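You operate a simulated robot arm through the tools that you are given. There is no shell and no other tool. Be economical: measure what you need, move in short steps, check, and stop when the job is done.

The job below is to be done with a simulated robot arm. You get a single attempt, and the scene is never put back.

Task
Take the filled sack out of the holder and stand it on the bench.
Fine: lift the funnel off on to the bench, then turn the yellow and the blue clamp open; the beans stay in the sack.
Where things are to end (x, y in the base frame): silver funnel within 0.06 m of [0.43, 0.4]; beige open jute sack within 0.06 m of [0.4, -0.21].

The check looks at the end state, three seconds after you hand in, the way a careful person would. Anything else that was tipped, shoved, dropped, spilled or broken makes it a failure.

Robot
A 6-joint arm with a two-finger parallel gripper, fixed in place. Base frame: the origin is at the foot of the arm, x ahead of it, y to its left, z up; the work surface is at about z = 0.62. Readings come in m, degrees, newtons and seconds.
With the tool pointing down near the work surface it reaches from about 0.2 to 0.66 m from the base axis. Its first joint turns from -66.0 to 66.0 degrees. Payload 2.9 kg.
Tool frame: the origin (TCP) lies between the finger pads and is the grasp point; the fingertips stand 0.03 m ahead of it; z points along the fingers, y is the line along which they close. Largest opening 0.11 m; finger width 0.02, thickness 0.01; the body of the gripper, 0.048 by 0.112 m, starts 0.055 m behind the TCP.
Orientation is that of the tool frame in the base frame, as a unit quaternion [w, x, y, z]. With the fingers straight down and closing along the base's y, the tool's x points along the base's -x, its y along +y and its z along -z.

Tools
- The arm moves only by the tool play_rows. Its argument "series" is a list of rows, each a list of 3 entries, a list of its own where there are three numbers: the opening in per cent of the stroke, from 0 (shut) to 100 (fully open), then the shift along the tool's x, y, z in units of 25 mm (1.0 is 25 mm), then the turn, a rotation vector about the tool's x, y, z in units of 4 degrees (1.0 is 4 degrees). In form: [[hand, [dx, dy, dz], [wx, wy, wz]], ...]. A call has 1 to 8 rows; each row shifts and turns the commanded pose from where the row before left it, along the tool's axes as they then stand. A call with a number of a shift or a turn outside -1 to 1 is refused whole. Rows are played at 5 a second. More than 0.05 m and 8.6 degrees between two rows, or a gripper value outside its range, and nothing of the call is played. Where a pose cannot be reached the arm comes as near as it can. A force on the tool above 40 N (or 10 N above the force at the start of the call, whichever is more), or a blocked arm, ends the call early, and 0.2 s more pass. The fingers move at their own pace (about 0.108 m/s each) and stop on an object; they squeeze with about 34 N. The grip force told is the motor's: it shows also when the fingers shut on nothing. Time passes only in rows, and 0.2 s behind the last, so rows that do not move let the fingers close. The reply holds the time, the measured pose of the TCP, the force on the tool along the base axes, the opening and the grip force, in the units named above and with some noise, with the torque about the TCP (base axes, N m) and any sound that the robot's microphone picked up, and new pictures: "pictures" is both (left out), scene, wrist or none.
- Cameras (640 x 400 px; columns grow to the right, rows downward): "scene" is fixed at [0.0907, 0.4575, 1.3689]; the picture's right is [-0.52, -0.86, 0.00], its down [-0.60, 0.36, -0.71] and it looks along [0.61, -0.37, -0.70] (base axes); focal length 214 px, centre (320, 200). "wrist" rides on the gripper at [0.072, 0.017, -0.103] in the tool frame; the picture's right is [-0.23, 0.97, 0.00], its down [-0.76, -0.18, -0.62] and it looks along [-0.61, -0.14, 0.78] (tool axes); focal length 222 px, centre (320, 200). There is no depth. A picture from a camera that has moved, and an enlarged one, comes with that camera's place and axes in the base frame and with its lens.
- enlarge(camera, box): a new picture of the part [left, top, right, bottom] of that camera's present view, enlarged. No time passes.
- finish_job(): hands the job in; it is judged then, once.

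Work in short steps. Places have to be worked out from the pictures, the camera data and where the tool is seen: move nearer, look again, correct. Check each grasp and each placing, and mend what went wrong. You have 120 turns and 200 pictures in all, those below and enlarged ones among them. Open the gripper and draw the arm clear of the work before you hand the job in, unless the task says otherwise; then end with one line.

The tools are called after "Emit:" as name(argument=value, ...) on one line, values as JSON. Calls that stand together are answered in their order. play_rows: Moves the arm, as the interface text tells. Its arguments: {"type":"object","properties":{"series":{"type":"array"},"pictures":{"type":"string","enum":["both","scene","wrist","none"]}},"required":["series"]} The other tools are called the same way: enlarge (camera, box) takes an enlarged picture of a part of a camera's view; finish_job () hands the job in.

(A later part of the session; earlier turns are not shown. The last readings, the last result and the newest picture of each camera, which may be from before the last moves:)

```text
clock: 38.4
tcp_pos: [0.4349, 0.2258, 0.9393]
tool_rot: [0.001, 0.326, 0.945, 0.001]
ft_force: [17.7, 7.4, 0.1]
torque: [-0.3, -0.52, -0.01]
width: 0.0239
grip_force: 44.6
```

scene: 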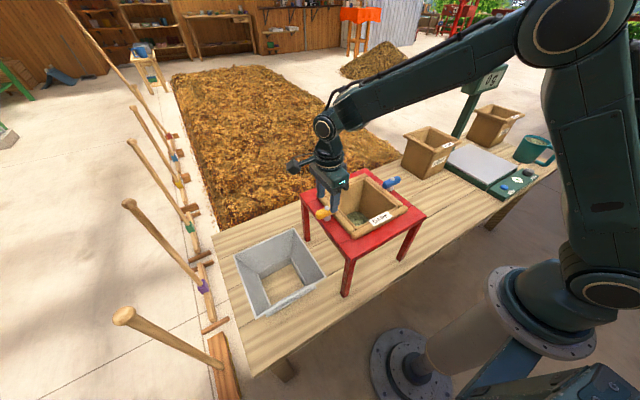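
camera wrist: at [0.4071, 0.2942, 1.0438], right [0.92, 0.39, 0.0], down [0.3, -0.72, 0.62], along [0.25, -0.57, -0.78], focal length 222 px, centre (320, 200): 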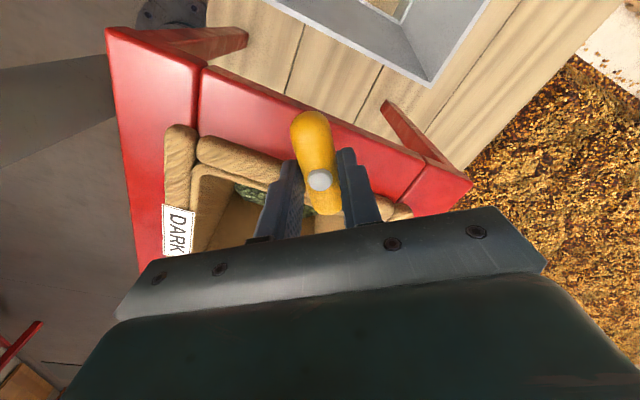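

Turning well, with a small +x load. I nudge 2 mm in +x and continue.

Emit:
play_rows(series=[[0, [-0.06, 0.05, 0], [0, 0, 0]], [0, [0, 0, 0], [0, 0, -1]], [0, [0, 0, 0], [0, 0, -1]], [0, [0, 0, 0], [0, 0, -1]], [0, [0, 0, 0], [0, 0, -1]], [0, [0, 0, 0], [0, 0, -1]], [0, [0, 0, 0], [0, 0, 0]]], pictures="none")

Emit:
play_rows(series=[[0, [0, 0, 0], [0, 0, -1]], [0, [0, 0, 0], [0, 0, -1]], [0, [0, 0, 0], [0, 0, -1]], [0, [0, 0, 0], [0, 0, -1]], [0, [0, 0, 0], [0, 0, -0.6]], [0, [0, 0, 0], [0, 0, 0]]], pictures="wrist")

Emit:
enlarge(camera="scene", box=[300, 180, 370, 240])

```text
clock: 40.0
tcp_pos: [0.4353, 0.226, 0.9392]
tool_rot: [-0.001, 0.155, 0.988, 0.0]
ft_force: [-4.9, 11.1, -2.0]
torque: [0.26, -0.83, -0.02]
width: 0.0238
grip_force: 45.0
```

```text
clock: 41.4
tcp_pos: [0.4346, 0.2254, 0.9386]
tool_rot: [-0.002, -0.004, 1.0, -0.002]
ft_force: [-5.5, 9.8, -5.7]
torque: [0.42, 1.15, -0.42]
width: 0.0238
grip_force: 44.6
camera wrist: at [0.3642, 0.2424, 1.044], right [0.22, 0.98, 0.0], down [0.76, -0.17, 0.62], along [0.61, -0.14, -0.78], focal length 222 px, centre (320, 200)
```

wrist: 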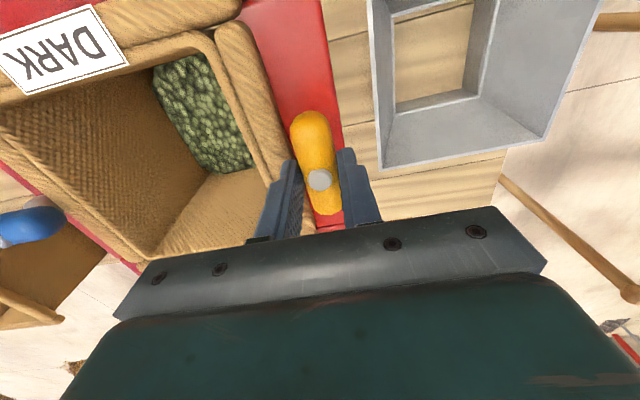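

```text
6.67 times, centred on (335, 210) of scene
camera zoom: at [0.0906, 0.4578, 1.3688], right [-0.52, -0.86, 0.0], down [-0.6, 0.36, -0.71], along [0.61, -0.37, -0.7], focal length 1430 px, centre (220, 133)
```

zoom: 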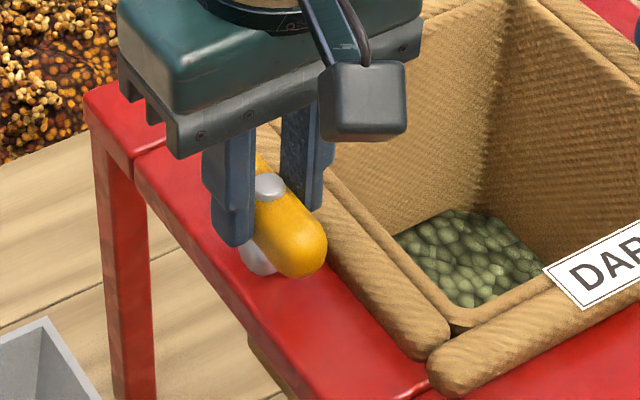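

The yellow clamp is turned parallel to the edge, clear of the hem. I open slightly and rise straight up.

Emit:
play_rows(series=[[27, [0, 0, 0], [0, 0, 0]], [28, [0, 0, 0], [0, 0, 0]], [28, [0, 0, -0.5], [0, 0, 0]], [28, [0, 0, -1], [0, 0, 0]], [28, [0, 0, -1], [0, 0, 0]], [28, [0, 0, -1], [0, 0, 0]], [28, [0, 0, -1], [0, 0, 0]]], pictures="scene")

Emit:
enlarge(camera="scene", box=[290, 155, 440, 255])

```text
clock: 43.0
tcp_pos: [0.4352, 0.2246, 1.0512]
tool_rot: [0.0, -0.003, 1.0, 0.0]
ft_force: [-0.6, 0.0, -0.2]
torque: [0.0, 0.01, -0.02]
width: 0.0306
grip_force: 0.0
```

scene: 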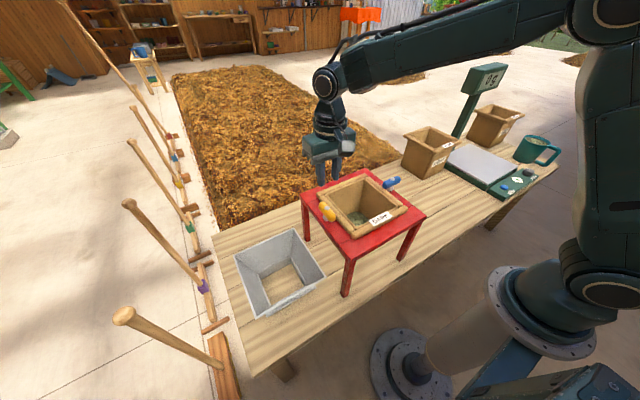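

```text
4.00 times, centred on (365, 205) of scene
camera zoom: at [0.0906, 0.4575, 1.3689], right [-0.52, -0.86, 0.0], down [-0.6, 0.36, -0.71], along [0.61, -0.37, -0.7], focal length 858 px, centre (140, 180)
```

zoom: 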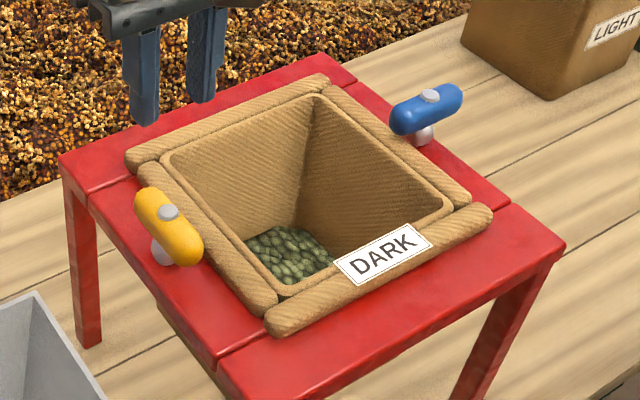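

Yellow is open. By symmetry and the scene view, the blue pivot is at about (0.433, −0.025). I move over it and yaw back by +90°.

Emit:
play_rows(series=[[45, [0, -1, 0], [0, 0, 0]], [45, [0, -1, 0], [0, 0, 0]], [45, [0, -1, 0], [0, 0, 0]], [45, [0, -1, 0], [0, 0, 0]], [45, [0, -1, 0], [0, 0, 0]], [45, [0, -1, 0], [0, 0, 0]], [45, [0, -1, 0], [0, 0, 0]], [45, [0, -1, 0], [0, 0, 0]]], pictures="none")

Emit:
play_rows(series=[[45, [0, -1, 0], [0, 0, 0]], [45, [0, -1, 0], [0, 0, 0.5]], [45, [0, 0, 0], [0, 0, 1]], [45, [0, 0, 0], [0, 0, 1]], [45, [0, 0, 0], [0, 0, 1]], [45, [0, 0, 0], [0, 0, 1]], [45, [0, 0, 0], [0, 0, 1]], [45, [0, 0, 0], [0, 0, 1]]], pictures="none")

Emit:
play_rows(series=[[45, [0, 0, 0], [0, 0, 1]], [45, [0, 0, 0], [0, 0, 1]], [45, [0, 0, 0], [0, 0, 1]], [45, [0, 0, 0], [0, 0, 1]], [45, [0, 0, 0], [0, 0, 1]], [45, [0, 0, 0], [0, 0, 1]], [45, [0, 0, 0], [0, 0, 1]], [45, [0, 0, 0], [0, 0, 1]]], pictures="none")

Emit:
play_rows(series=[[45, [0, 0, 0], [0, 0, 1]], [45, [0, 0, 0], [0, 0, 1]], [45, [0, 0, 0], [0, 0, 1]], [45, [0, 0, 0], [0, 0, 1]], [45, [0, 0, 0], [0, 0, 1]], [45, [0, 0, 0], [0, 0, 1]], [45, [0, 0, 0], [0, 0, 1]], [45, [0, 0, 0], [0, 0, 1]]], pictures="both")

```text
clock: 44.8
tcp_pos: [0.4366, 0.026, 1.0527]
tool_rot: [0.0, -0.003, 1.0, -0.001]
ft_force: [-0.1, -1.4, 0.1]
torque: [0.01, 0.03, 0.03]
width: 0.0491
grip_force: 0.0
```

```text
clock: 46.6
tcp_pos: [0.4365, -0.0241, 1.053]
tool_rot: [0.0, 0.222, 0.975, -0.001]
ft_force: [0.4, -0.7, -0.1]
torque: [0.02, -0.02, 0.01]
width: 0.0497
grip_force: 0.0
```

```text
clock: 48.4
tcp_pos: [0.4369, -0.0238, 1.052]
tool_rot: [0.001, 0.482, 0.876, 0.0]
ft_force: [-0.8, 0.7, -0.8]
torque: [0.01, -0.02, -0.02]
width: 0.0498
grip_force: 0.0
```

```text
clock: 50.2
tcp_pos: [0.4375, -0.0251, 1.0532]
tool_rot: [0.002, 0.705, 0.709, 0.0]
ft_force: [0.3, -0.9, -0.4]
torque: [0.0, -0.03, 0.0]
width: 0.0495
grip_force: 0.2
camera wrist: at [0.4554, 0.048, 1.1569], right [0.97, -0.22, 0.0], down [-0.17, -0.76, 0.62], along [-0.14, -0.61, -0.78], focal length 222 px, centre (320, 200)
```

scene: 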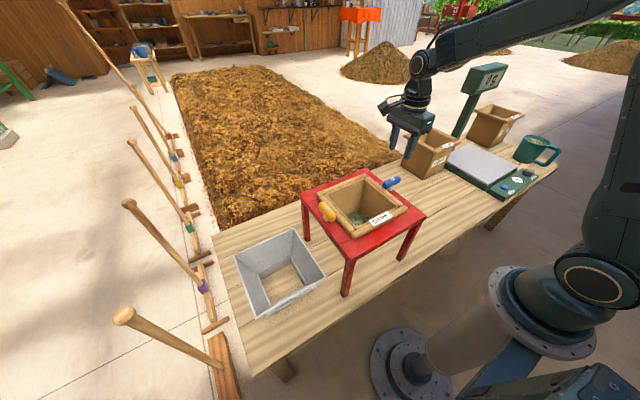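
wrist: 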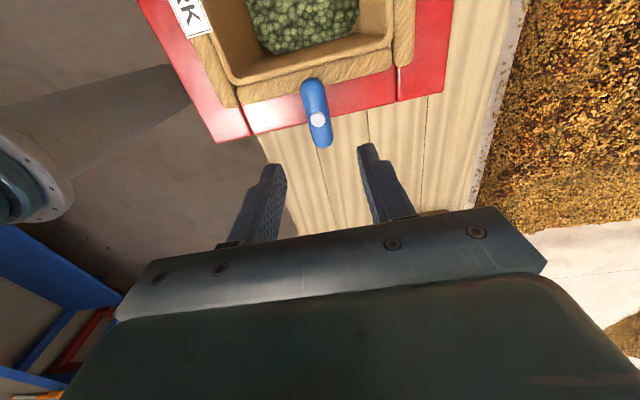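

The blue knob reads about (0.434, −0.026). I align and come down to just above the bar.

Emit:
play_rows(series=[[50, [0, -0.13, 0.85], [0, 0, 0]], [50, [0, 0, 0.85], [0, 0, 0]], [50, [0, 0, 0.85], [0, 0, 0]], [50, [0, 0, 0.85], [0, 0, 0]], [50, [0, 0, 0], [0, 0, 0]]], pictures="wrist")

Emit:
enlarge(camera="wrist", box=[240, 60, 400, 240])

Emit:
enlarge(camera="scene", box=[350, 150, 420, 210])

```text
clock: 51.4
tcp_pos: [0.4338, -0.0247, 0.9667]
tool_rot: [0.001, 0.704, 0.71, -0.001]
ft_force: [-0.9, -0.9, 0.7]
torque: [0.0, 0.0, -0.03]
width: 0.0546
grip_force: 0.1
camera wrist: at [0.4519, 0.0479, 1.0717], right [0.98, -0.22, 0.0], down [-0.17, -0.76, 0.62], along [-0.14, -0.61, -0.78], focal length 222 px, centre (320, 200)
```

wrist: 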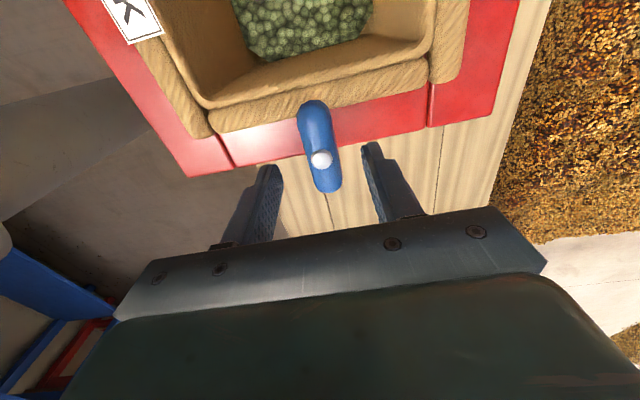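

```text
2.22 times, centred on (320, 150) of wrist
camera zoom: at [0.4519, 0.0479, 1.0717], right [0.98, -0.22, 0.0], down [-0.17, -0.76, 0.62], along [-0.14, -0.61, -0.78], focal length 494 px, centre (320, 311)
```

zoom: 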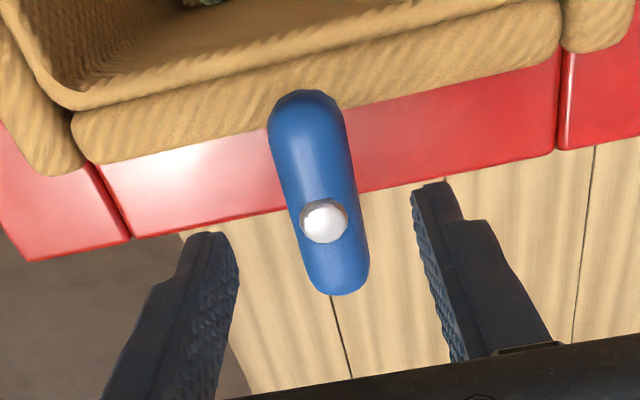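

```text
6.67 times, centred on (385, 180) of scene
camera zoom: at [0.0907, 0.4575, 1.3689], right [-0.52, -0.86, 0.0], down [-0.6, 0.36, -0.71], along [0.61, -0.37, -0.7], focal length 1430 px, centre (-113, 333)
```

zoom: 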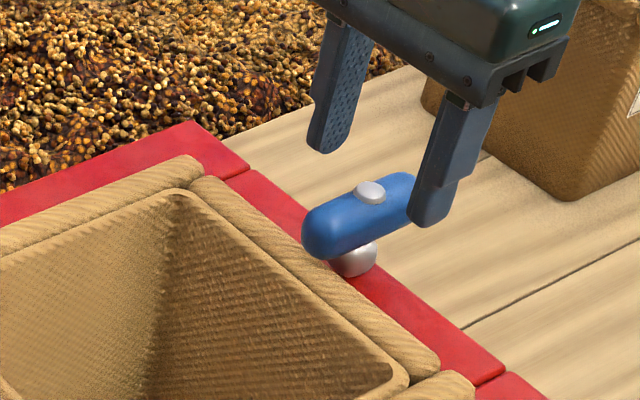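

Alignment matches the yellow case. I descend to the same height (TCP 0.94) and close.

Emit:
play_rows(series=[[50, [0, 0.04, 0.54], [0, 0, 0]], [50, [0, 0, 0.54], [0, 0, 0]], [35, [0, 0, 0], [0, 0, 0]], [20, [0, 0, 0], [0, 0, 0]], [10, [0, 0, 0], [0, 0, 0]], [0, [0, 0, 0], [0, 0, 0]], [0, [0, 0, 0], [0, 0, 0]]], pictures="wrist")

Emit:
enlarge(camera="scene", box=[350, 150, 420, 210])

```text
clock: 53.0
tcp_pos: [0.4343, -0.0254, 0.9405]
tool_rot: [0.0, 0.705, 0.71, -0.001]
ft_force: [1.0, -0.8, -6.8]
torque: [0.1, -0.19, 0.07]
width: 0.0238
grip_force: 45.3
camera wrist: at [0.4529, 0.0478, 1.0442], right [0.98, -0.22, 0.0], down [-0.17, -0.76, 0.62], along [-0.14, -0.61, -0.78], focal length 222 px, centre (320, 200)
```

wrist: 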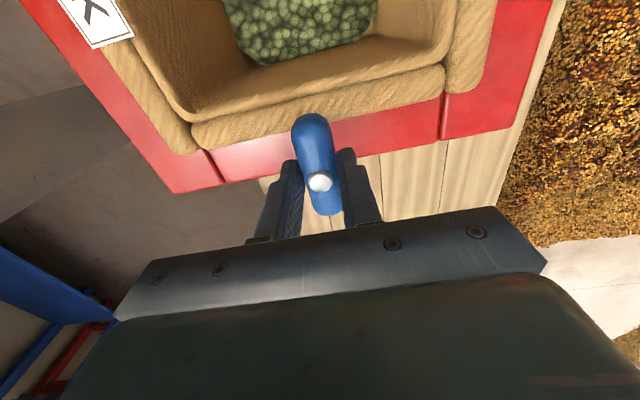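

```text
6.67 times, centred on (385, 180) of scene
camera zoom: at [0.0908, 0.4575, 1.3689], right [-0.52, -0.86, 0.0], down [-0.6, 0.36, -0.71], along [0.61, -0.37, -0.7], focal length 1430 px, centre (-113, 333)
```

zoom: 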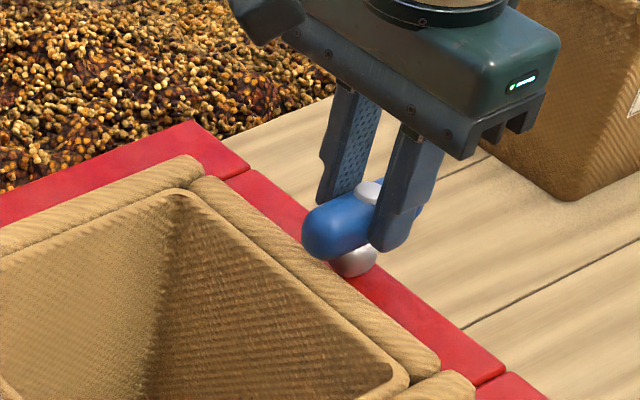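

Nicely centred with low forces. I turn three steps and check the torque before going on.

Emit:
play_rows(series=[[0, [0, 0, 0], [0, 0, -1]], [0, [0, 0, 0], [0, 0, -1]], [0, [0, 0, 0], [0, 0, -1]], [0, [0, 0, 0], [0, 0, 0]]], pictures="none")

```text
clock: 54.0
tcp_pos: [0.4344, -0.0248, 0.9402]
tool_rot: [0.0, 0.628, 0.779, -0.001]
ft_force: [2.5, -5.1, -15.4]
torque: [0.47, -0.2, 0.04]
width: 0.0237
grip_force: 45.4
```

No resistance, so I continue turning.

Emit:
play_rows(series=[[0, [0, 0, 0.02], [0, 0, -1]], [0, [0, 0, 0], [0, 0, -1]], [0, [0, 0, 0], [0, 0, -1]], [0, [0, 0, 0], [0, 0, -1]], [0, [0, 0, 0], [0, 0, -1]], [0, [0, 0, 0], [0, 0, -1]], [0, [0, 0, 0], [0, 0, -1]], [0, [0, 0, 0], [0, 0, 0]]], pictures="none")

Emit:
play_rows(series=[[0, [0, 0, 0], [0, 0, -1]], [0, [0, 0, 0], [0, 0, -1]], [0, [0, 0, 0], [0, 0, -1]], [0, [0, 0, 0], [0, 0, -1]], [0, [0, 0, 0], [0, 0, -1]], [0, [0, 0, 0], [0, 0, 0]]], pictures="wrist")

```text
clock: 55.8
tcp_pos: [0.4348, -0.025, 0.9392]
tool_rot: [-0.001, 0.42, 0.908, -0.002]
ft_force: [-15.7, -4.9, 7.7]
torque: [0.68, 0.77, 0.0]
width: 0.0239
grip_force: 44.9
```

```text
clock: 57.2
tcp_pos: [0.4341, -0.025, 0.9395]
tool_rot: [-0.001, 0.256, 0.967, 0.0]
ft_force: [-21.6, -7.9, 8.6]
torque: [-0.38, -0.21, -0.03]
width: 0.024
grip_force: 44.9
camera wrist: at [0.381, 0.0252, 1.0443], right [0.68, 0.73, 0.0], down [0.58, -0.53, 0.62], along [0.46, -0.42, -0.78], focal length 222 px, centre (320, 200)
```

wrist: 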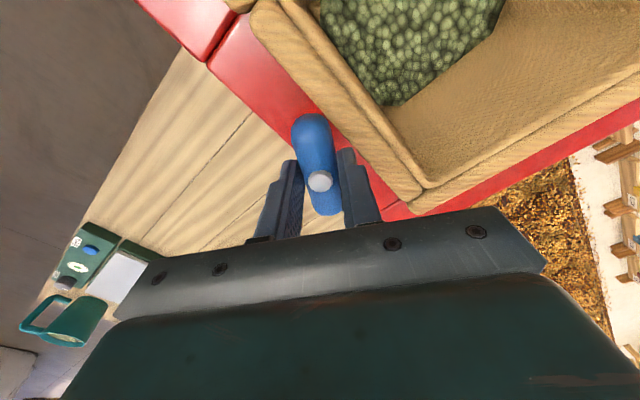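

30° left. I relieve the −x force by shifting 2 mm and finish the turn.

Emit:
play_rows(series=[[0, [0.07, -0.04, 0], [0, 0, 0]], [0, [0, 0, 0], [0, 0, -1]], [0, [0, 0, 0], [0, 0, -1]], [0, [0, 0, 0], [0, 0, -1]], [0, [0, 0, 0], [0, 0, -1]], [0, [0, 0, 0], [0, 0, -1]], [0, [0, 0, 0], [0, 0, -1]], [0, [0, 0, 0], [0, 0, -1]]], pictures="none")

Emit:
play_rows(series=[[0, [0, 0, 0], [0, 0, -0.3]], [0, [0, 0, 0], [0, 0, 0]]], pictures="wrist")

Emit:
enlarge(camera="scene", box=[350, 150, 420, 210])

```text
clock: 59.0
tcp_pos: [0.4332, -0.0264, 0.9402]
tool_rot: [0.001, 0.015, 1.0, -0.002]
ft_force: [6.9, -22.5, -17.3]
torque: [0.01, 0.59, 0.03]
width: 0.0237
grip_force: 44.9
```

```text
clock: 59.6
tcp_pos: [0.4341, -0.0265, 0.9406]
tool_rot: [0.0, 0.006, 1.0, -0.002]
ft_force: [1.1, -19.7, -18.2]
torque: [-0.06, -1.29, -0.07]
width: 0.0237
grip_force: 44.8
camera wrist: at [0.3627, -0.0081, 1.0442], right [0.24, 0.97, 0.0], down [0.76, -0.18, 0.62], along [0.61, -0.15, -0.78], focal length 222 px, centre (320, 200)
```

wrist: 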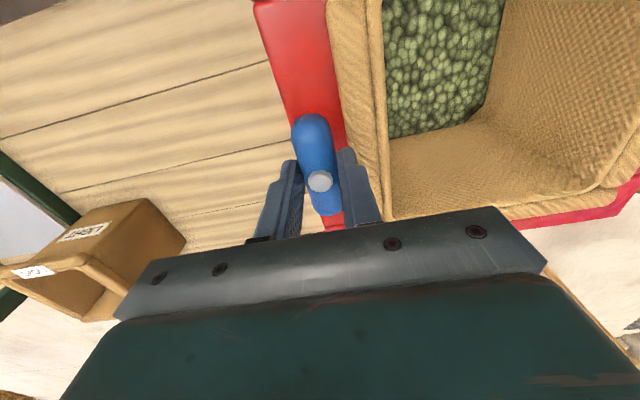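

```text
6.67 times, centred on (385, 180) of scene
camera zoom: at [0.0909, 0.457, 1.3691], right [-0.52, -0.86, 0.0], down [-0.6, 0.36, -0.71], along [0.61, -0.37, -0.7], focal length 1430 px, centre (-113, 333)
```

zoom: 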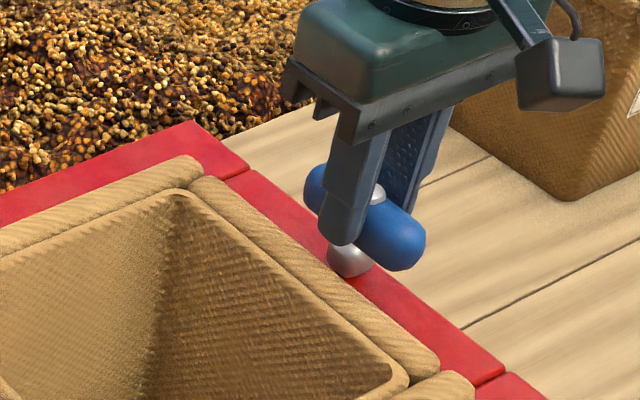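

Blue is fully turned. I release and rise.

Emit:
play_rows(series=[[26, [0, 0.03, 0], [0, 0, 0]], [29, [0, 0, 0], [0, 0, 0]], [29, [0, 0, -0.5], [0, 0, 0]], [29, [0, 0, -1], [0, 0, 0]], [29, [0, 0, -1], [0, 0, 0]], [29, [0, 0, -1], [0, 0, 0]], [29, [0, 0, -1], [0, 0, 0]], [29, [0.5, 0, -1], [0, 0, 0]]], pictures="both")

Emit:
enlarge(camera="scene", box=[290, 155, 440, 255])

```text
clock: 61.4
tcp_pos: [0.4201, -0.0231, 1.0762]
tool_rot: [0.0, 0.004, 1.0, -0.001]
ft_force: [-0.3, -1.0, -0.3]
torque: [0.0, -0.01, 0.01]
width: 0.032
grip_force: 0.0
camera wrist: at [0.3498, -0.005, 1.1818], right [0.23, 0.97, 0.0], down [0.76, -0.18, 0.62], along [0.61, -0.15, -0.78], focal length 222 px, centre (320, 200)
```

scene: 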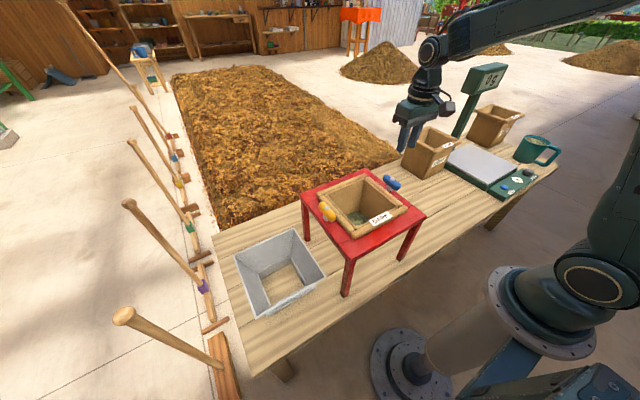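
wrist: 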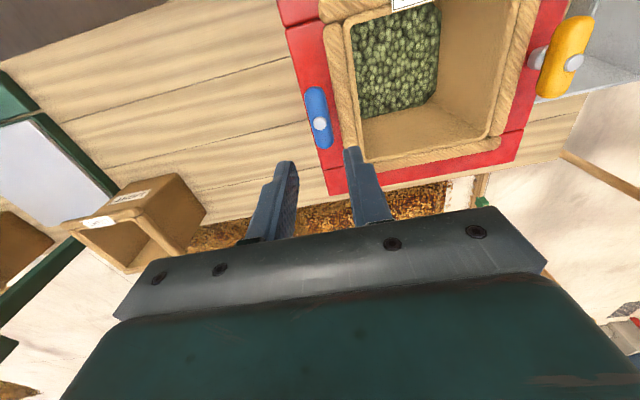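

```text
4.00 times, centred on (365, 205) of scene
camera zoom: at [0.0906, 0.4575, 1.3689], right [-0.52, -0.86, 0.0], down [-0.6, 0.36, -0.71], along [0.61, -0.37, -0.7], focal length 858 px, centre (140, 180)
```

zoom: 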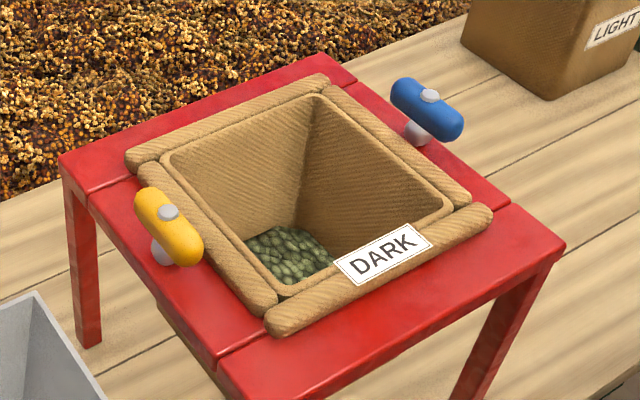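

Both clamps are open. I'll pinch the sack's near hem, since there is no clamp on that side. I move above it and yaw to −90° so the wrist is unwound for the later placing.

Emit:
play_rows(series=[[60, [0.68, 0.98, -0.2], [0, 0, 0]], [60, [0.68, 0.98, -0.2], [0, 0, 0]], [60, [0.68, 0.98, -0.2], [0, 0, 0]], [60, [0.68, 0.98, -0.2], [0, 0, 0]], [60, [0.68, 0.98, -0.2], [0, 0, 0]], [60, [0, 0, 0], [0, 0, -1]], [60, [0, 0, 0], [0, 0, -1]], [60, [0, 0, 0], [0, 0, -1]]], pictures="none")

Emit:
play_rows(series=[[60, [0, 0, 0], [0, 0, -1]], [60, [0, 0, 0], [0, 0, -1]], [60, [0, 0, 0], [0, 0, -1]], [60, [0, 0, 0], [0, 0, -1]], [60, [0, 0, 0], [0, 0, -1]], [60, [0, 0, 0], [0, 0, -1]], [60, [0, 0, 0], [0, 0, -1]], [60, [0, 0, 0], [0, 0, -1]]], pictures="none")

Emit:
play_rows(series=[[60, [0, 0, 0], [0, 0, -1]], [60, [0, 0, 0], [0, 0, -1]], [60, [0, 0, 0], [0, 0, -1]], [60, [0, 0, 0], [0, 0, -1]], [60, [0, 0, 0], [0, 0, -1]], [60, [0, 0, 0], [0, 0, -1]], [60, [0, 0, 0], [0, 0, -1]], [60, [0, 0, 0], [0, 0, -1]]], pictures="none")

Emit:
play_rows(series=[[60, [0, 0, 0], [0, 0, -1]], [60, [0, 0, 0], [0, 0, -1]], [60, [0, 0, 0], [0, 0, -1]], [60, [0, 0, 0], [0, 0, -0.6]], [60, [0, 0, 0], [0, 0, 0]]], pictures="both")

```text
clock: 63.2
tcp_pos: [0.3365, 0.0996, 1.1024]
tool_rot: [-0.001, -0.102, 0.995, -0.001]
ft_force: [0.3, 0.0, 0.1]
torque: [-0.03, 0.0, 0.01]
width: 0.0661
grip_force: 0.1
```

```text
clock: 65.0
tcp_pos: [0.3363, 0.0991, 1.1027]
tool_rot: [0.0, -0.371, 0.929, -0.001]
ft_force: [-0.7, 0.2, 1.2]
torque: [0.02, 0.0, -0.02]
width: 0.0661
grip_force: 0.0
```

```text
clock: 66.8
tcp_pos: [0.3347, 0.0995, 1.102]
tool_rot: [-0.001, -0.613, 0.79, 0.0]
ft_force: [-0.1, -0.7, 0.0]
torque: [0.01, 0.02, -0.01]
width: 0.066
grip_force: 0.1
```

```text
clock: 68.0
tcp_pos: [0.3354, 0.1001, 1.1024]
tool_rot: [-0.001, -0.707, 0.707, -0.001]
ft_force: [0.2, -1.3, 0.3]
torque: [0.01, -0.04, -0.01]
width: 0.066
grip_force: 0.1
camera wrist: at [0.3207, 0.0277, 1.2066], right [-0.97, 0.23, 0.0], down [0.18, 0.76, 0.62], along [0.14, 0.61, -0.78], focal length 222 px, centre (320, 200)
```

scene: 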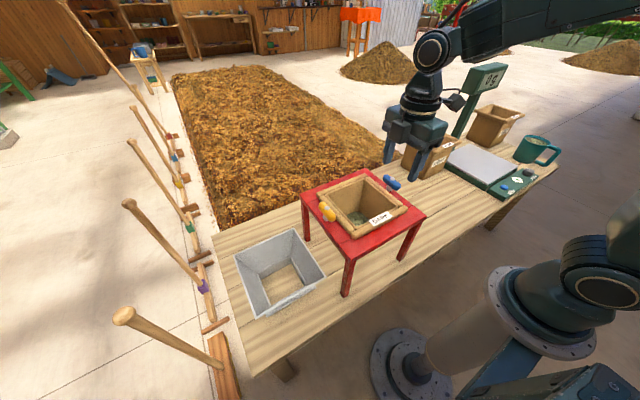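
wrist: 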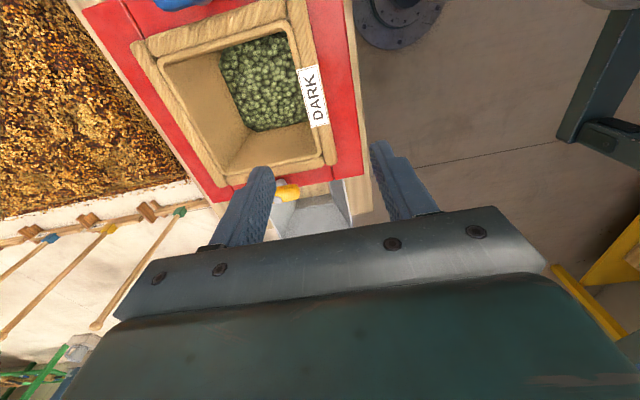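

Emit:
enlarge(camera="wrist", box=[130, 0, 370, 200])

Emit:
enlarge(camera="scene", box=[340, 190, 430, 250])

```text
2.00 times, centred on (250, 100) of wrist
camera zoom: at [0.3207, 0.0277, 1.2066], right [-0.97, 0.23, 0.0], down [0.18, 0.76, 0.62], along [0.14, 0.61, -0.78], focal length 444 px, centre (460, 400)
```

zoom: 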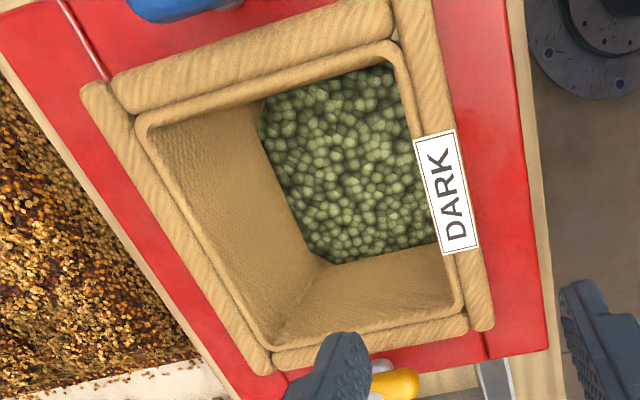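

```text
6.67 times, centred on (385, 220) of scene
camera zoom: at [0.0907, 0.4575, 1.3689], right [-0.52, -0.86, 0.0], down [-0.6, 0.36, -0.71], along [0.61, -0.37, -0.7], focal length 1430 px, centre (-113, 67)
```

zoom: 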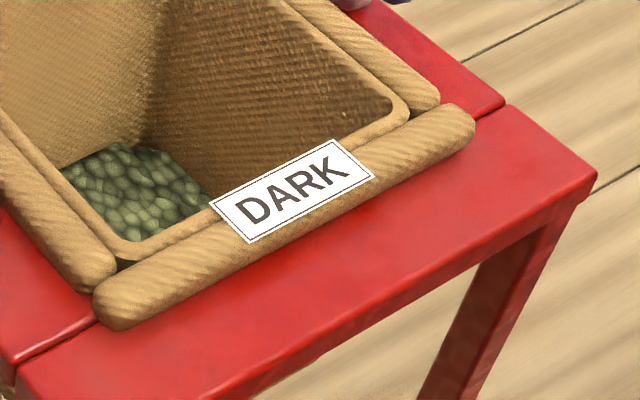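

The hem (lip plus roll) on the near side spans roughly x 0.33–0.357 at y 0.10. I centre on x≈0.342 and descend to just above it for a check.

Emit:
play_rows(series=[[65, [0, -0.25, 0.9], [0, 0, 0]], [65, [0, 0, 0.9], [0, 0, 0]], [65, [0, 0, 0.9], [0, 0, 0]], [65, [0, 0, 0.9], [0, 0, 0]], [65, [0, 0, 0.9], [0, 0, 0]], [65, [0, 0, 0.9], [0, 0, 0]], [65, [0, 0, 0], [0, 0, 0]]], pictures="wrist")

Emit:
enlarge(camera="scene", box=[330, 180, 430, 250])

Emit:
enlarge(camera="wrist", box=[200, 40, 440, 240])

```text
clock: 69.6
tcp_pos: [0.3441, 0.1, 0.9669]
tool_rot: [-0.001, -0.707, 0.707, 0.0]
ft_force: [-0.2, -0.4, -0.8]
torque: [-0.01, 0.0, 0.0]
width: 0.0714
grip_force: 0.2
camera wrist: at [0.3278, 0.0274, 1.0721], right [-0.97, 0.23, 0.0], down [0.18, 0.76, 0.62], along [0.14, 0.61, -0.78], focal length 222 px, centre (320, 200)
```

wrist: 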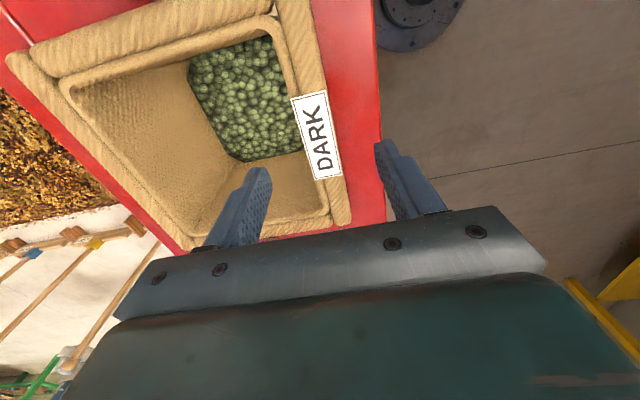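

```text
5.71 times, centred on (380, 215) of scene
camera zoom: at [0.0907, 0.4575, 1.3689], right [-0.52, -0.86, 0.0], down [-0.6, 0.36, -0.71], along [0.61, -0.37, -0.7], focal length 1226 px, centre (-23, 114)
```

zoom: 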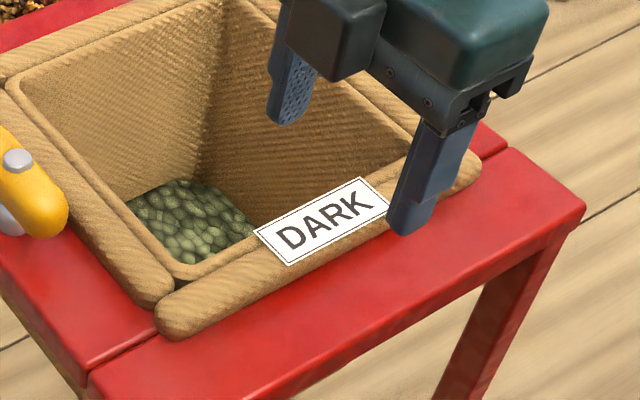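

```text
2.00 times, centred on (320, 140) of wrist
camera zoom: at [0.3278, 0.0274, 1.0721], right [-0.97, 0.23, 0.0], down [0.18, 0.76, 0.62], along [0.14, 0.61, -0.78], focal length 444 px, centre (320, 320)
```

zoom: 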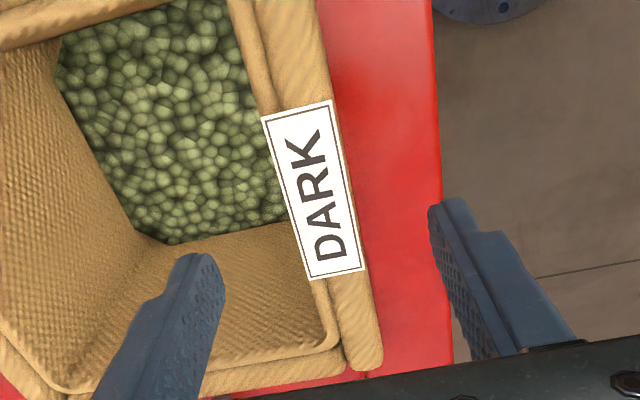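

Centred on the hem in x. I lower 30 mm with the fingers on both sides of it.

Emit:
play_rows(series=[[65, [0, 0, 0.4], [0, 0, 0]], [65, [0, 0, 0.4], [0, 0, 0]], [65, [0, 0, 0.4], [0, 0, 0]], [65, [0, 0, 0], [0, 0, 0]]], pictures="wrist")

Emit:
enlarge(camera="scene", box=[330, 180, 430, 250])

```text
clock: 70.6
tcp_pos: [0.3437, 0.099, 0.9366]
tool_rot: [-0.001, -0.707, 0.707, -0.001]
ft_force: [-0.1, -0.5, 0.1]
torque: [-0.01, 0.05, 0.01]
width: 0.0715
grip_force: 0.1
camera wrist: at [0.3279, 0.0271, 1.0421], right [-0.97, 0.23, 0.0], down [0.18, 0.76, 0.62], along [0.14, 0.61, -0.78], focal length 222 px, centre (320, 200)
```

wrist: 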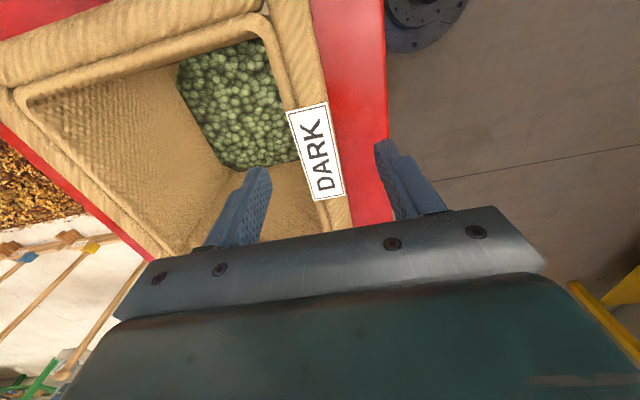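

```text
5.71 times, centred on (380, 215) of scene
camera zoom: at [0.0907, 0.4575, 1.3689], right [-0.52, -0.86, 0.0], down [-0.6, 0.36, -0.71], along [0.61, -0.37, -0.7], focal length 1226 px, centre (-23, 114)
```

zoom: 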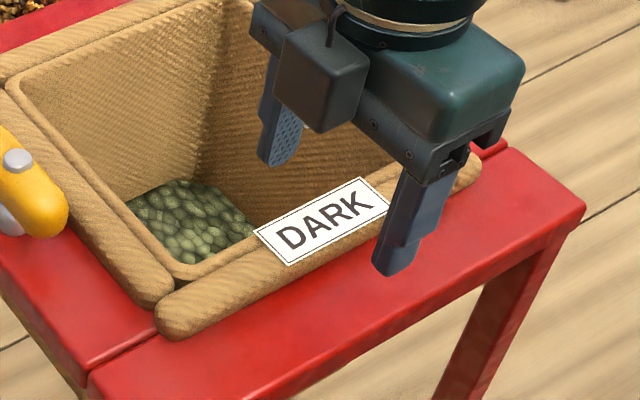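

I creep down in small steps, feeling for the red top under the outer finger.

Emit:
play_rows(series=[[65, [0, 0, 0.12], [0, 0, 0]], [65, [0, 0, 0.12], [0, 0, 0]], [65, [0, 0, 0], [0, 0, 0]]], pictures="none")

Emit:
play_rows(series=[[65, [0, 0, 0.12], [0, 0, 0]], [65, [0, 0, 0.12], [0, 0, 0]], [65, [0, 0, 0], [0, 0, 0]]], pictures="none")

Emit:
enlarge(camera="scene", box=[330, 180, 430, 250])

```text
clock: 71.4
tcp_pos: [0.3436, 0.0991, 0.9307]
tool_rot: [0.001, 0.707, -0.707, 0.001]
ft_force: [0.6, 0.0, -0.2]
torque: [-0.03, -0.01, -0.03]
width: 0.0715
grip_force: 0.0
```

```text
clock: 72.2
tcp_pos: [0.3428, 0.0999, 0.9249]
tool_rot: [-0.001, -0.707, 0.707, -0.001]
ft_force: [-0.2, 0.0, 0.5]
torque: [0.01, -0.01, 0.01]
width: 0.0715
grip_force: 0.0
```

```text
5.71 times, centred on (380, 215) of scene
camera zoom: at [0.0907, 0.4575, 1.3689], right [-0.52, -0.86, 0.0], down [-0.6, 0.36, -0.71], along [0.61, -0.37, -0.7], focal length 1226 px, centre (-23, 114)
```

zoom: 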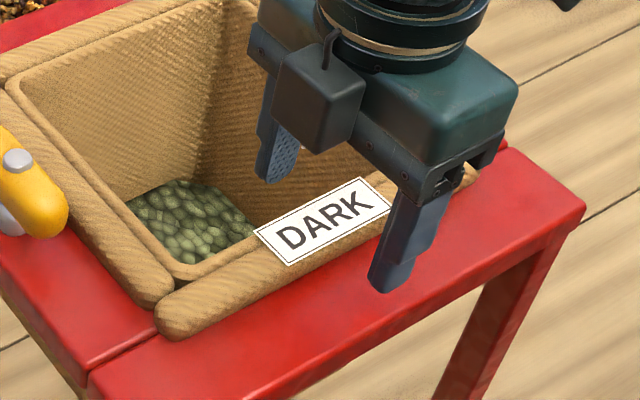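

Still free with tips at 0.895. A bit lower.

Emit:
play_rows(series=[[65, [0, 0, 0.12], [0, 0, 0]], [65, [0, 0, 0.12], [0, 0, 0]], [65, [0, 0, 0], [0, 0, 0]]], pictures="none")

Emit:
play_rows(series=[[65, [0, 0, 0.12], [0, 0, 0]], [65, [0, 0, 0], [0, 0, 0]]], pictures="wrist")

Emit:
enlarge(camera="scene", box=[330, 180, 430, 250])

```text
clock: 73.0
tcp_pos: [0.342, 0.0984, 0.9199]
tool_rot: [-0.001, -0.707, 0.707, -0.001]
ft_force: [-1.3, -0.1, -0.2]
torque: [-0.02, -0.01, 0.02]
width: 0.0715
grip_force: 0.1
```

```text
clock: 73.6
tcp_pos: [0.3423, 0.0992, 0.9173]
tool_rot: [-0.001, -0.707, 0.707, 0.0]
ft_force: [0.3, -0.1, -0.4]
torque: [0.01, -0.04, 0.0]
width: 0.0712
grip_force: 0.0
camera wrist: at [0.3269, 0.027, 1.0214], right [-0.97, 0.23, 0.0], down [0.18, 0.76, 0.62], along [0.14, 0.61, -0.78], focal length 222 px, centre (320, 200)
```

wrist: 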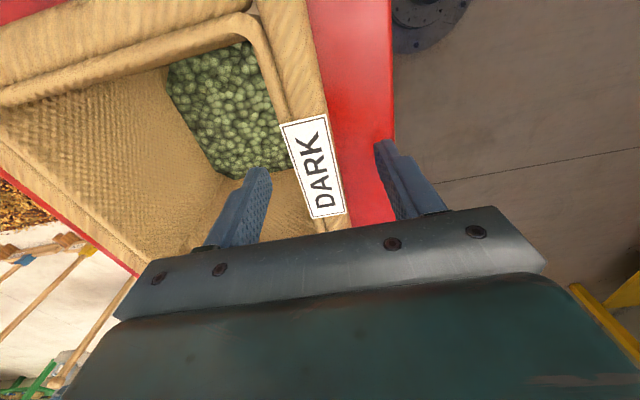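

```text
5.71 times, centred on (380, 215) of scene
camera zoom: at [0.0907, 0.4575, 1.3689], right [-0.52, -0.86, 0.0], down [-0.6, 0.36, -0.71], along [0.61, -0.37, -0.7], focal length 1226 px, centre (-23, 114)
```

zoom: 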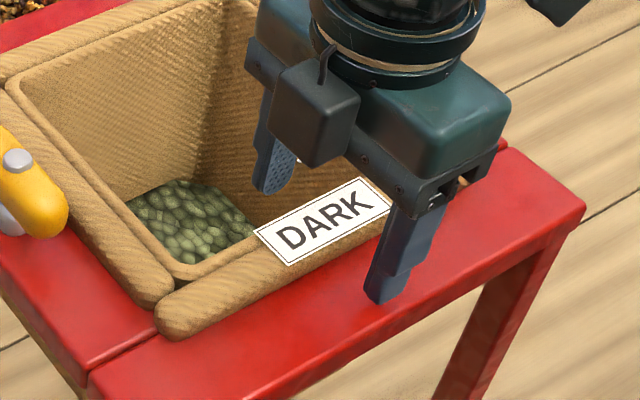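

Still no contact with tips at 0.887, so I go down a few more mm.

Emit:
play_rows(series=[[65, [0, 0, 0.1], [0, 0, 0]], [65, [0, 0, 0.1], [0, 0, 0]], [65, [0, 0, 0], [0, 0, 0]]], pictures="none")

```text
clock: 74.4
tcp_pos: [0.3422, 0.0991, 0.9119]
tool_rot: [-0.001, -0.707, 0.707, 0.0]
ft_force: [0.3, -0.1, 0.2]
torque: [0.0, 0.0, 0.01]
width: 0.0714
grip_force: 0.1
```

Emit:
play_rows(series=[[65, [0, 0, 0.1], [0, 0, 0]], [65, [0, 0, 0.1], [0, 0, 0]], [65, [0, 0, 0], [0, 0, 0]]], pictures="wrist")

Emit:
enlarge(camera="scene", box=[330, 180, 430, 250])

```text
clock: 75.0
tcp_pos: [0.3429, 0.0987, 0.9104]
tool_rot: [-0.001, 0.707, -0.707, 0.0]
ft_force: [-3.2, 0.1, 5.1]
torque: [-0.07, 0.31, 0.04]
width: 0.0732
grip_force: 0.9
stopped in row 2: the force on the tool passed its limit at 47 N (the readings are from after the stop); the commanded pose is now the measured one
camera wrist: at [0.3272, 0.027, 1.0145], right [-0.97, 0.23, 0.0], down [0.18, 0.76, 0.62], along [0.14, 0.61, -0.78], focal length 222 px, centre (320, 200)
```

wrist: 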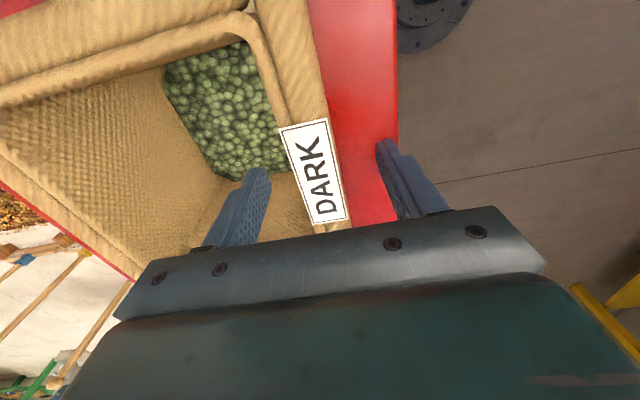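

```text
5.71 times, centred on (380, 215) of scene
camera zoom: at [0.0905, 0.4575, 1.3689], right [-0.52, -0.86, 0.0], down [-0.6, 0.36, -0.71], along [0.61, -0.37, -0.7], focal length 1226 px, centre (-23, 114)
```

zoom: 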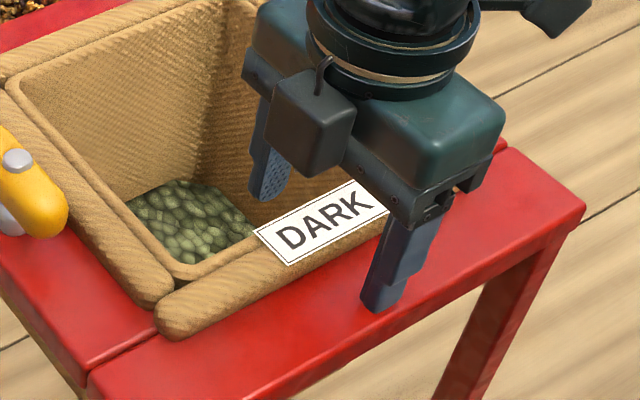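

The red top is at z≈0.880. I raise 3 mm and close on the hem.

Emit:
play_rows(series=[[65, [0, 0, -0.12], [0, 0, 0]], [50, [0, 0, 0], [0, 0, 0]], [35, [0, 0, 0], [0, 0, 0]], [20, [0, 0, 0], [0, 0, 0]], [10, [0, 0, 0], [0, 0, 0]], [0, [0, 0, 0], [0, 0, 0]], [0, [0, 0, 0], [0, 0, 0]]], pictures="wrist")

Emit:
enlarge(camera="scene", box=[330, 180, 430, 250])

```text
clock: 76.6
tcp_pos: [0.3444, 0.0997, 0.9129]
tool_rot: [0.0, -0.707, 0.707, -0.001]
ft_force: [2.3, -0.4, 0.4]
torque: [0.01, 0.01, 0.0]
width: 0.0276
grip_force: 33.6
camera wrist: at [0.3279, 0.027, 1.0176], right [-0.97, 0.23, 0.0], down [0.18, 0.76, 0.62], along [0.15, 0.61, -0.78], focal length 222 px, centre (320, 200)
```

wrist: 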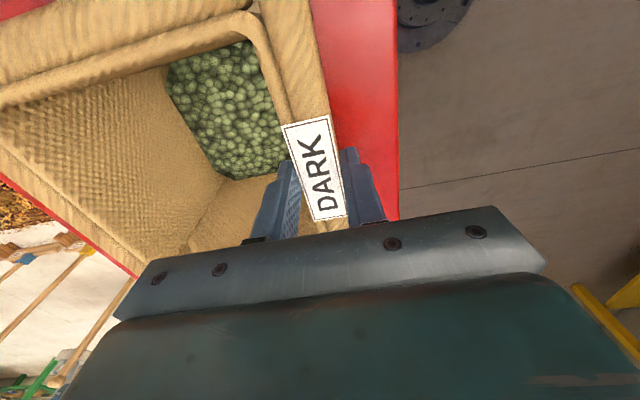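

```text
5.71 times, centred on (380, 215) of scene
camera zoom: at [0.0907, 0.4575, 1.3689], right [-0.52, -0.86, 0.0], down [-0.6, 0.36, -0.71], along [0.61, -0.37, -0.7], focal length 1226 px, centre (-23, 114)
```

zoom: 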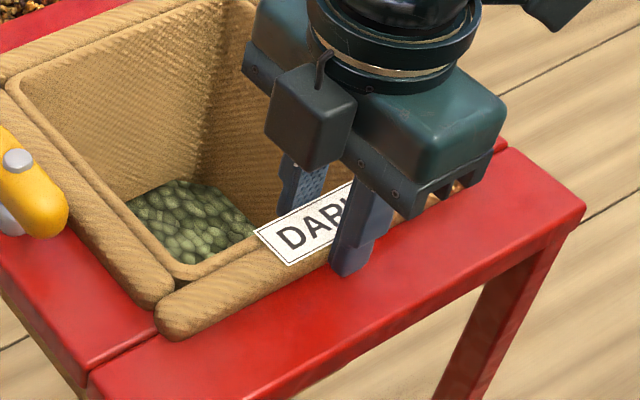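

Firm grip, 27.6 mm wide. I lift 16 mm slowly to feel the weight and any tilt.

Emit:
play_rows(series=[[0, [0, 0, -0.16], [0, 0, 0]], [0, [0, 0, -0.16], [0, 0, 0]], [0, [0, 0, -0.16], [0, 0, 0]], [0, [0, 0, -0.16], [0, 0, 0]], [0, [0, 0, 0], [0, 0, 0]]], pictures="wrist")

Emit:
enlarge(camera="scene", box=[290, 155, 440, 255])

```text
clock: 77.8
tcp_pos: [0.3431, 0.0982, 0.9297]
tool_rot: [-0.001, 0.707, -0.707, 0.001]
ft_force: [0.4, -0.6, -7.2]
torque: [-0.01, 0.69, 0.0]
width: 0.0276
grip_force: 34.3
camera wrist: at [0.3275, 0.0269, 1.0337], right [-0.97, 0.23, 0.0], down [0.18, 0.76, 0.62], along [0.14, 0.61, -0.78], focal length 222 px, centre (320, 200)
```

wrist: 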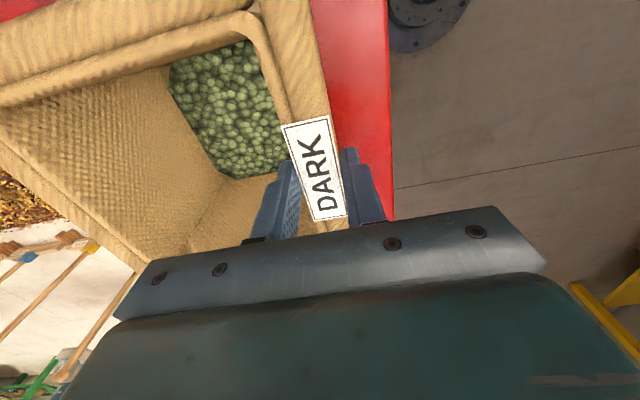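

```text
4.00 times, centred on (365, 205) of scene
camera zoom: at [0.0908, 0.4575, 1.3689], right [-0.52, -0.86, 0.0], down [-0.6, 0.36, -0.71], along [0.61, -0.37, -0.7], focal length 858 px, centre (140, 180)
```

zoom: 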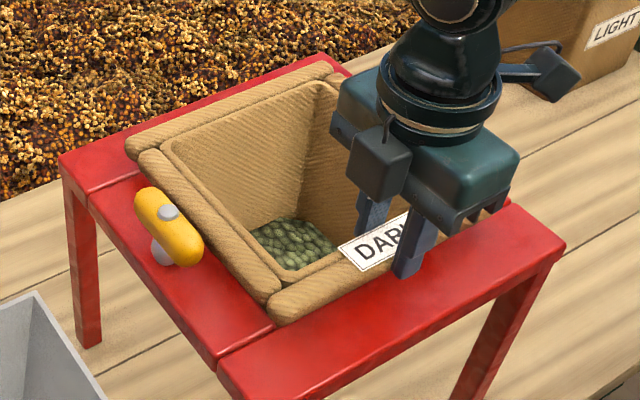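

The sack weighs about 0.73 kg and hangs level in the grip. I continue straight up.

Emit:
play_rows(series=[[0, [0, 0, -0.4], [0, 0, 0]], [0, [0, 0, -0.6], [0, 0, 0]], [0, [0, 0, -0.7], [0, 0, 0]], [0, [0, 0, -0.7], [0, 0, 0]], [0, [0, 0, -0.7], [0, 0, 0]], [0, [0, 0, -0.6], [0, 0, 0]], [0, [0, 0, -0.3], [0, 0, 0]]], pictures="scene")

```text
clock: 79.4
tcp_pos: [0.3436, 0.0992, 1.0286]
tool_rot: [-0.001, 0.707, -0.707, 0.002]
ft_force: [0.0, -0.4, -6.5]
torque: [-0.03, 0.69, -0.01]
width: 0.0274
grip_force: 33.5
```

scene: 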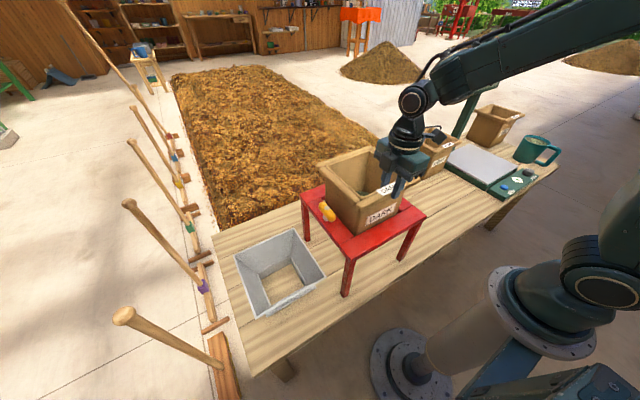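

Emit:
play_rows(series=[[0, [0, 0, -0.4], [0, 0, 0]], [0, [0, 0, -0.7], [0, 0, 0]], [0, [0, 0, -0.8], [0, 0, 0]], [0, [0, 0, -0.8], [0, 0, 0]], [0, [0, 0, -0.8], [0, 0, 0]], [0, [0, 0, -0.7], [0, 0, 0]], [0, [0, 0, -0.4], [0, 0, 0]], [0, [0, 0, 0], [0, 0, 0]]], pictures="scene")

Emit:
enlarge(camera="scene", box=[280, 110, 460, 270])

```text
clock: 81.2
tcp_pos: [0.3446, 0.0985, 1.1447]
tool_rot: [0.001, -0.707, 0.707, -0.002]
ft_force: [0.5, 0.4, -7.3]
torque: [-0.01, 0.69, -0.03]
width: 0.0272
grip_force: 33.9
```

scene: 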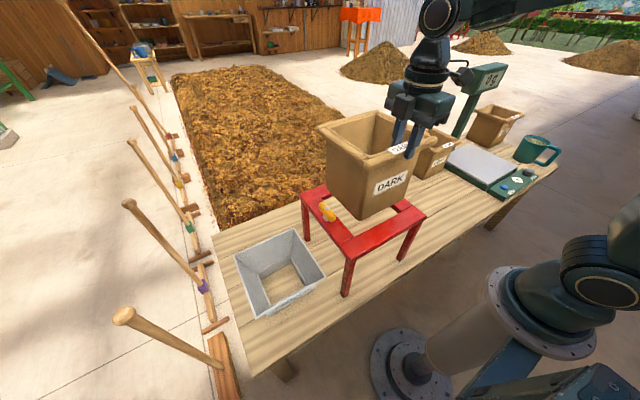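

```text
2.50 times, centred on (370, 190) of scene
camera zoom: at [0.0908, 0.4575, 1.3689], right [-0.52, -0.86, 0.0], down [-0.6, 0.36, -0.71], along [0.61, -0.37, -0.7], focal length 536 px, centre (195, 225)
```

zoom: 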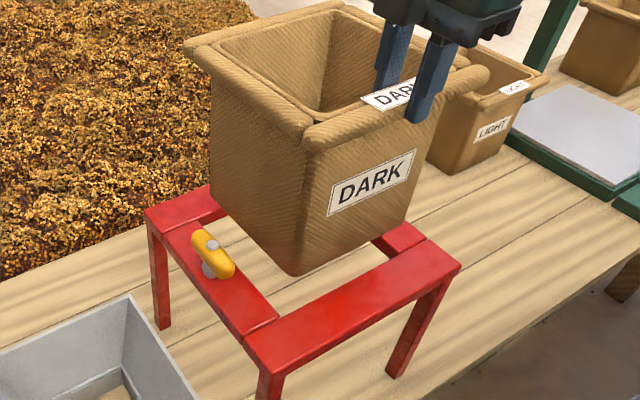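

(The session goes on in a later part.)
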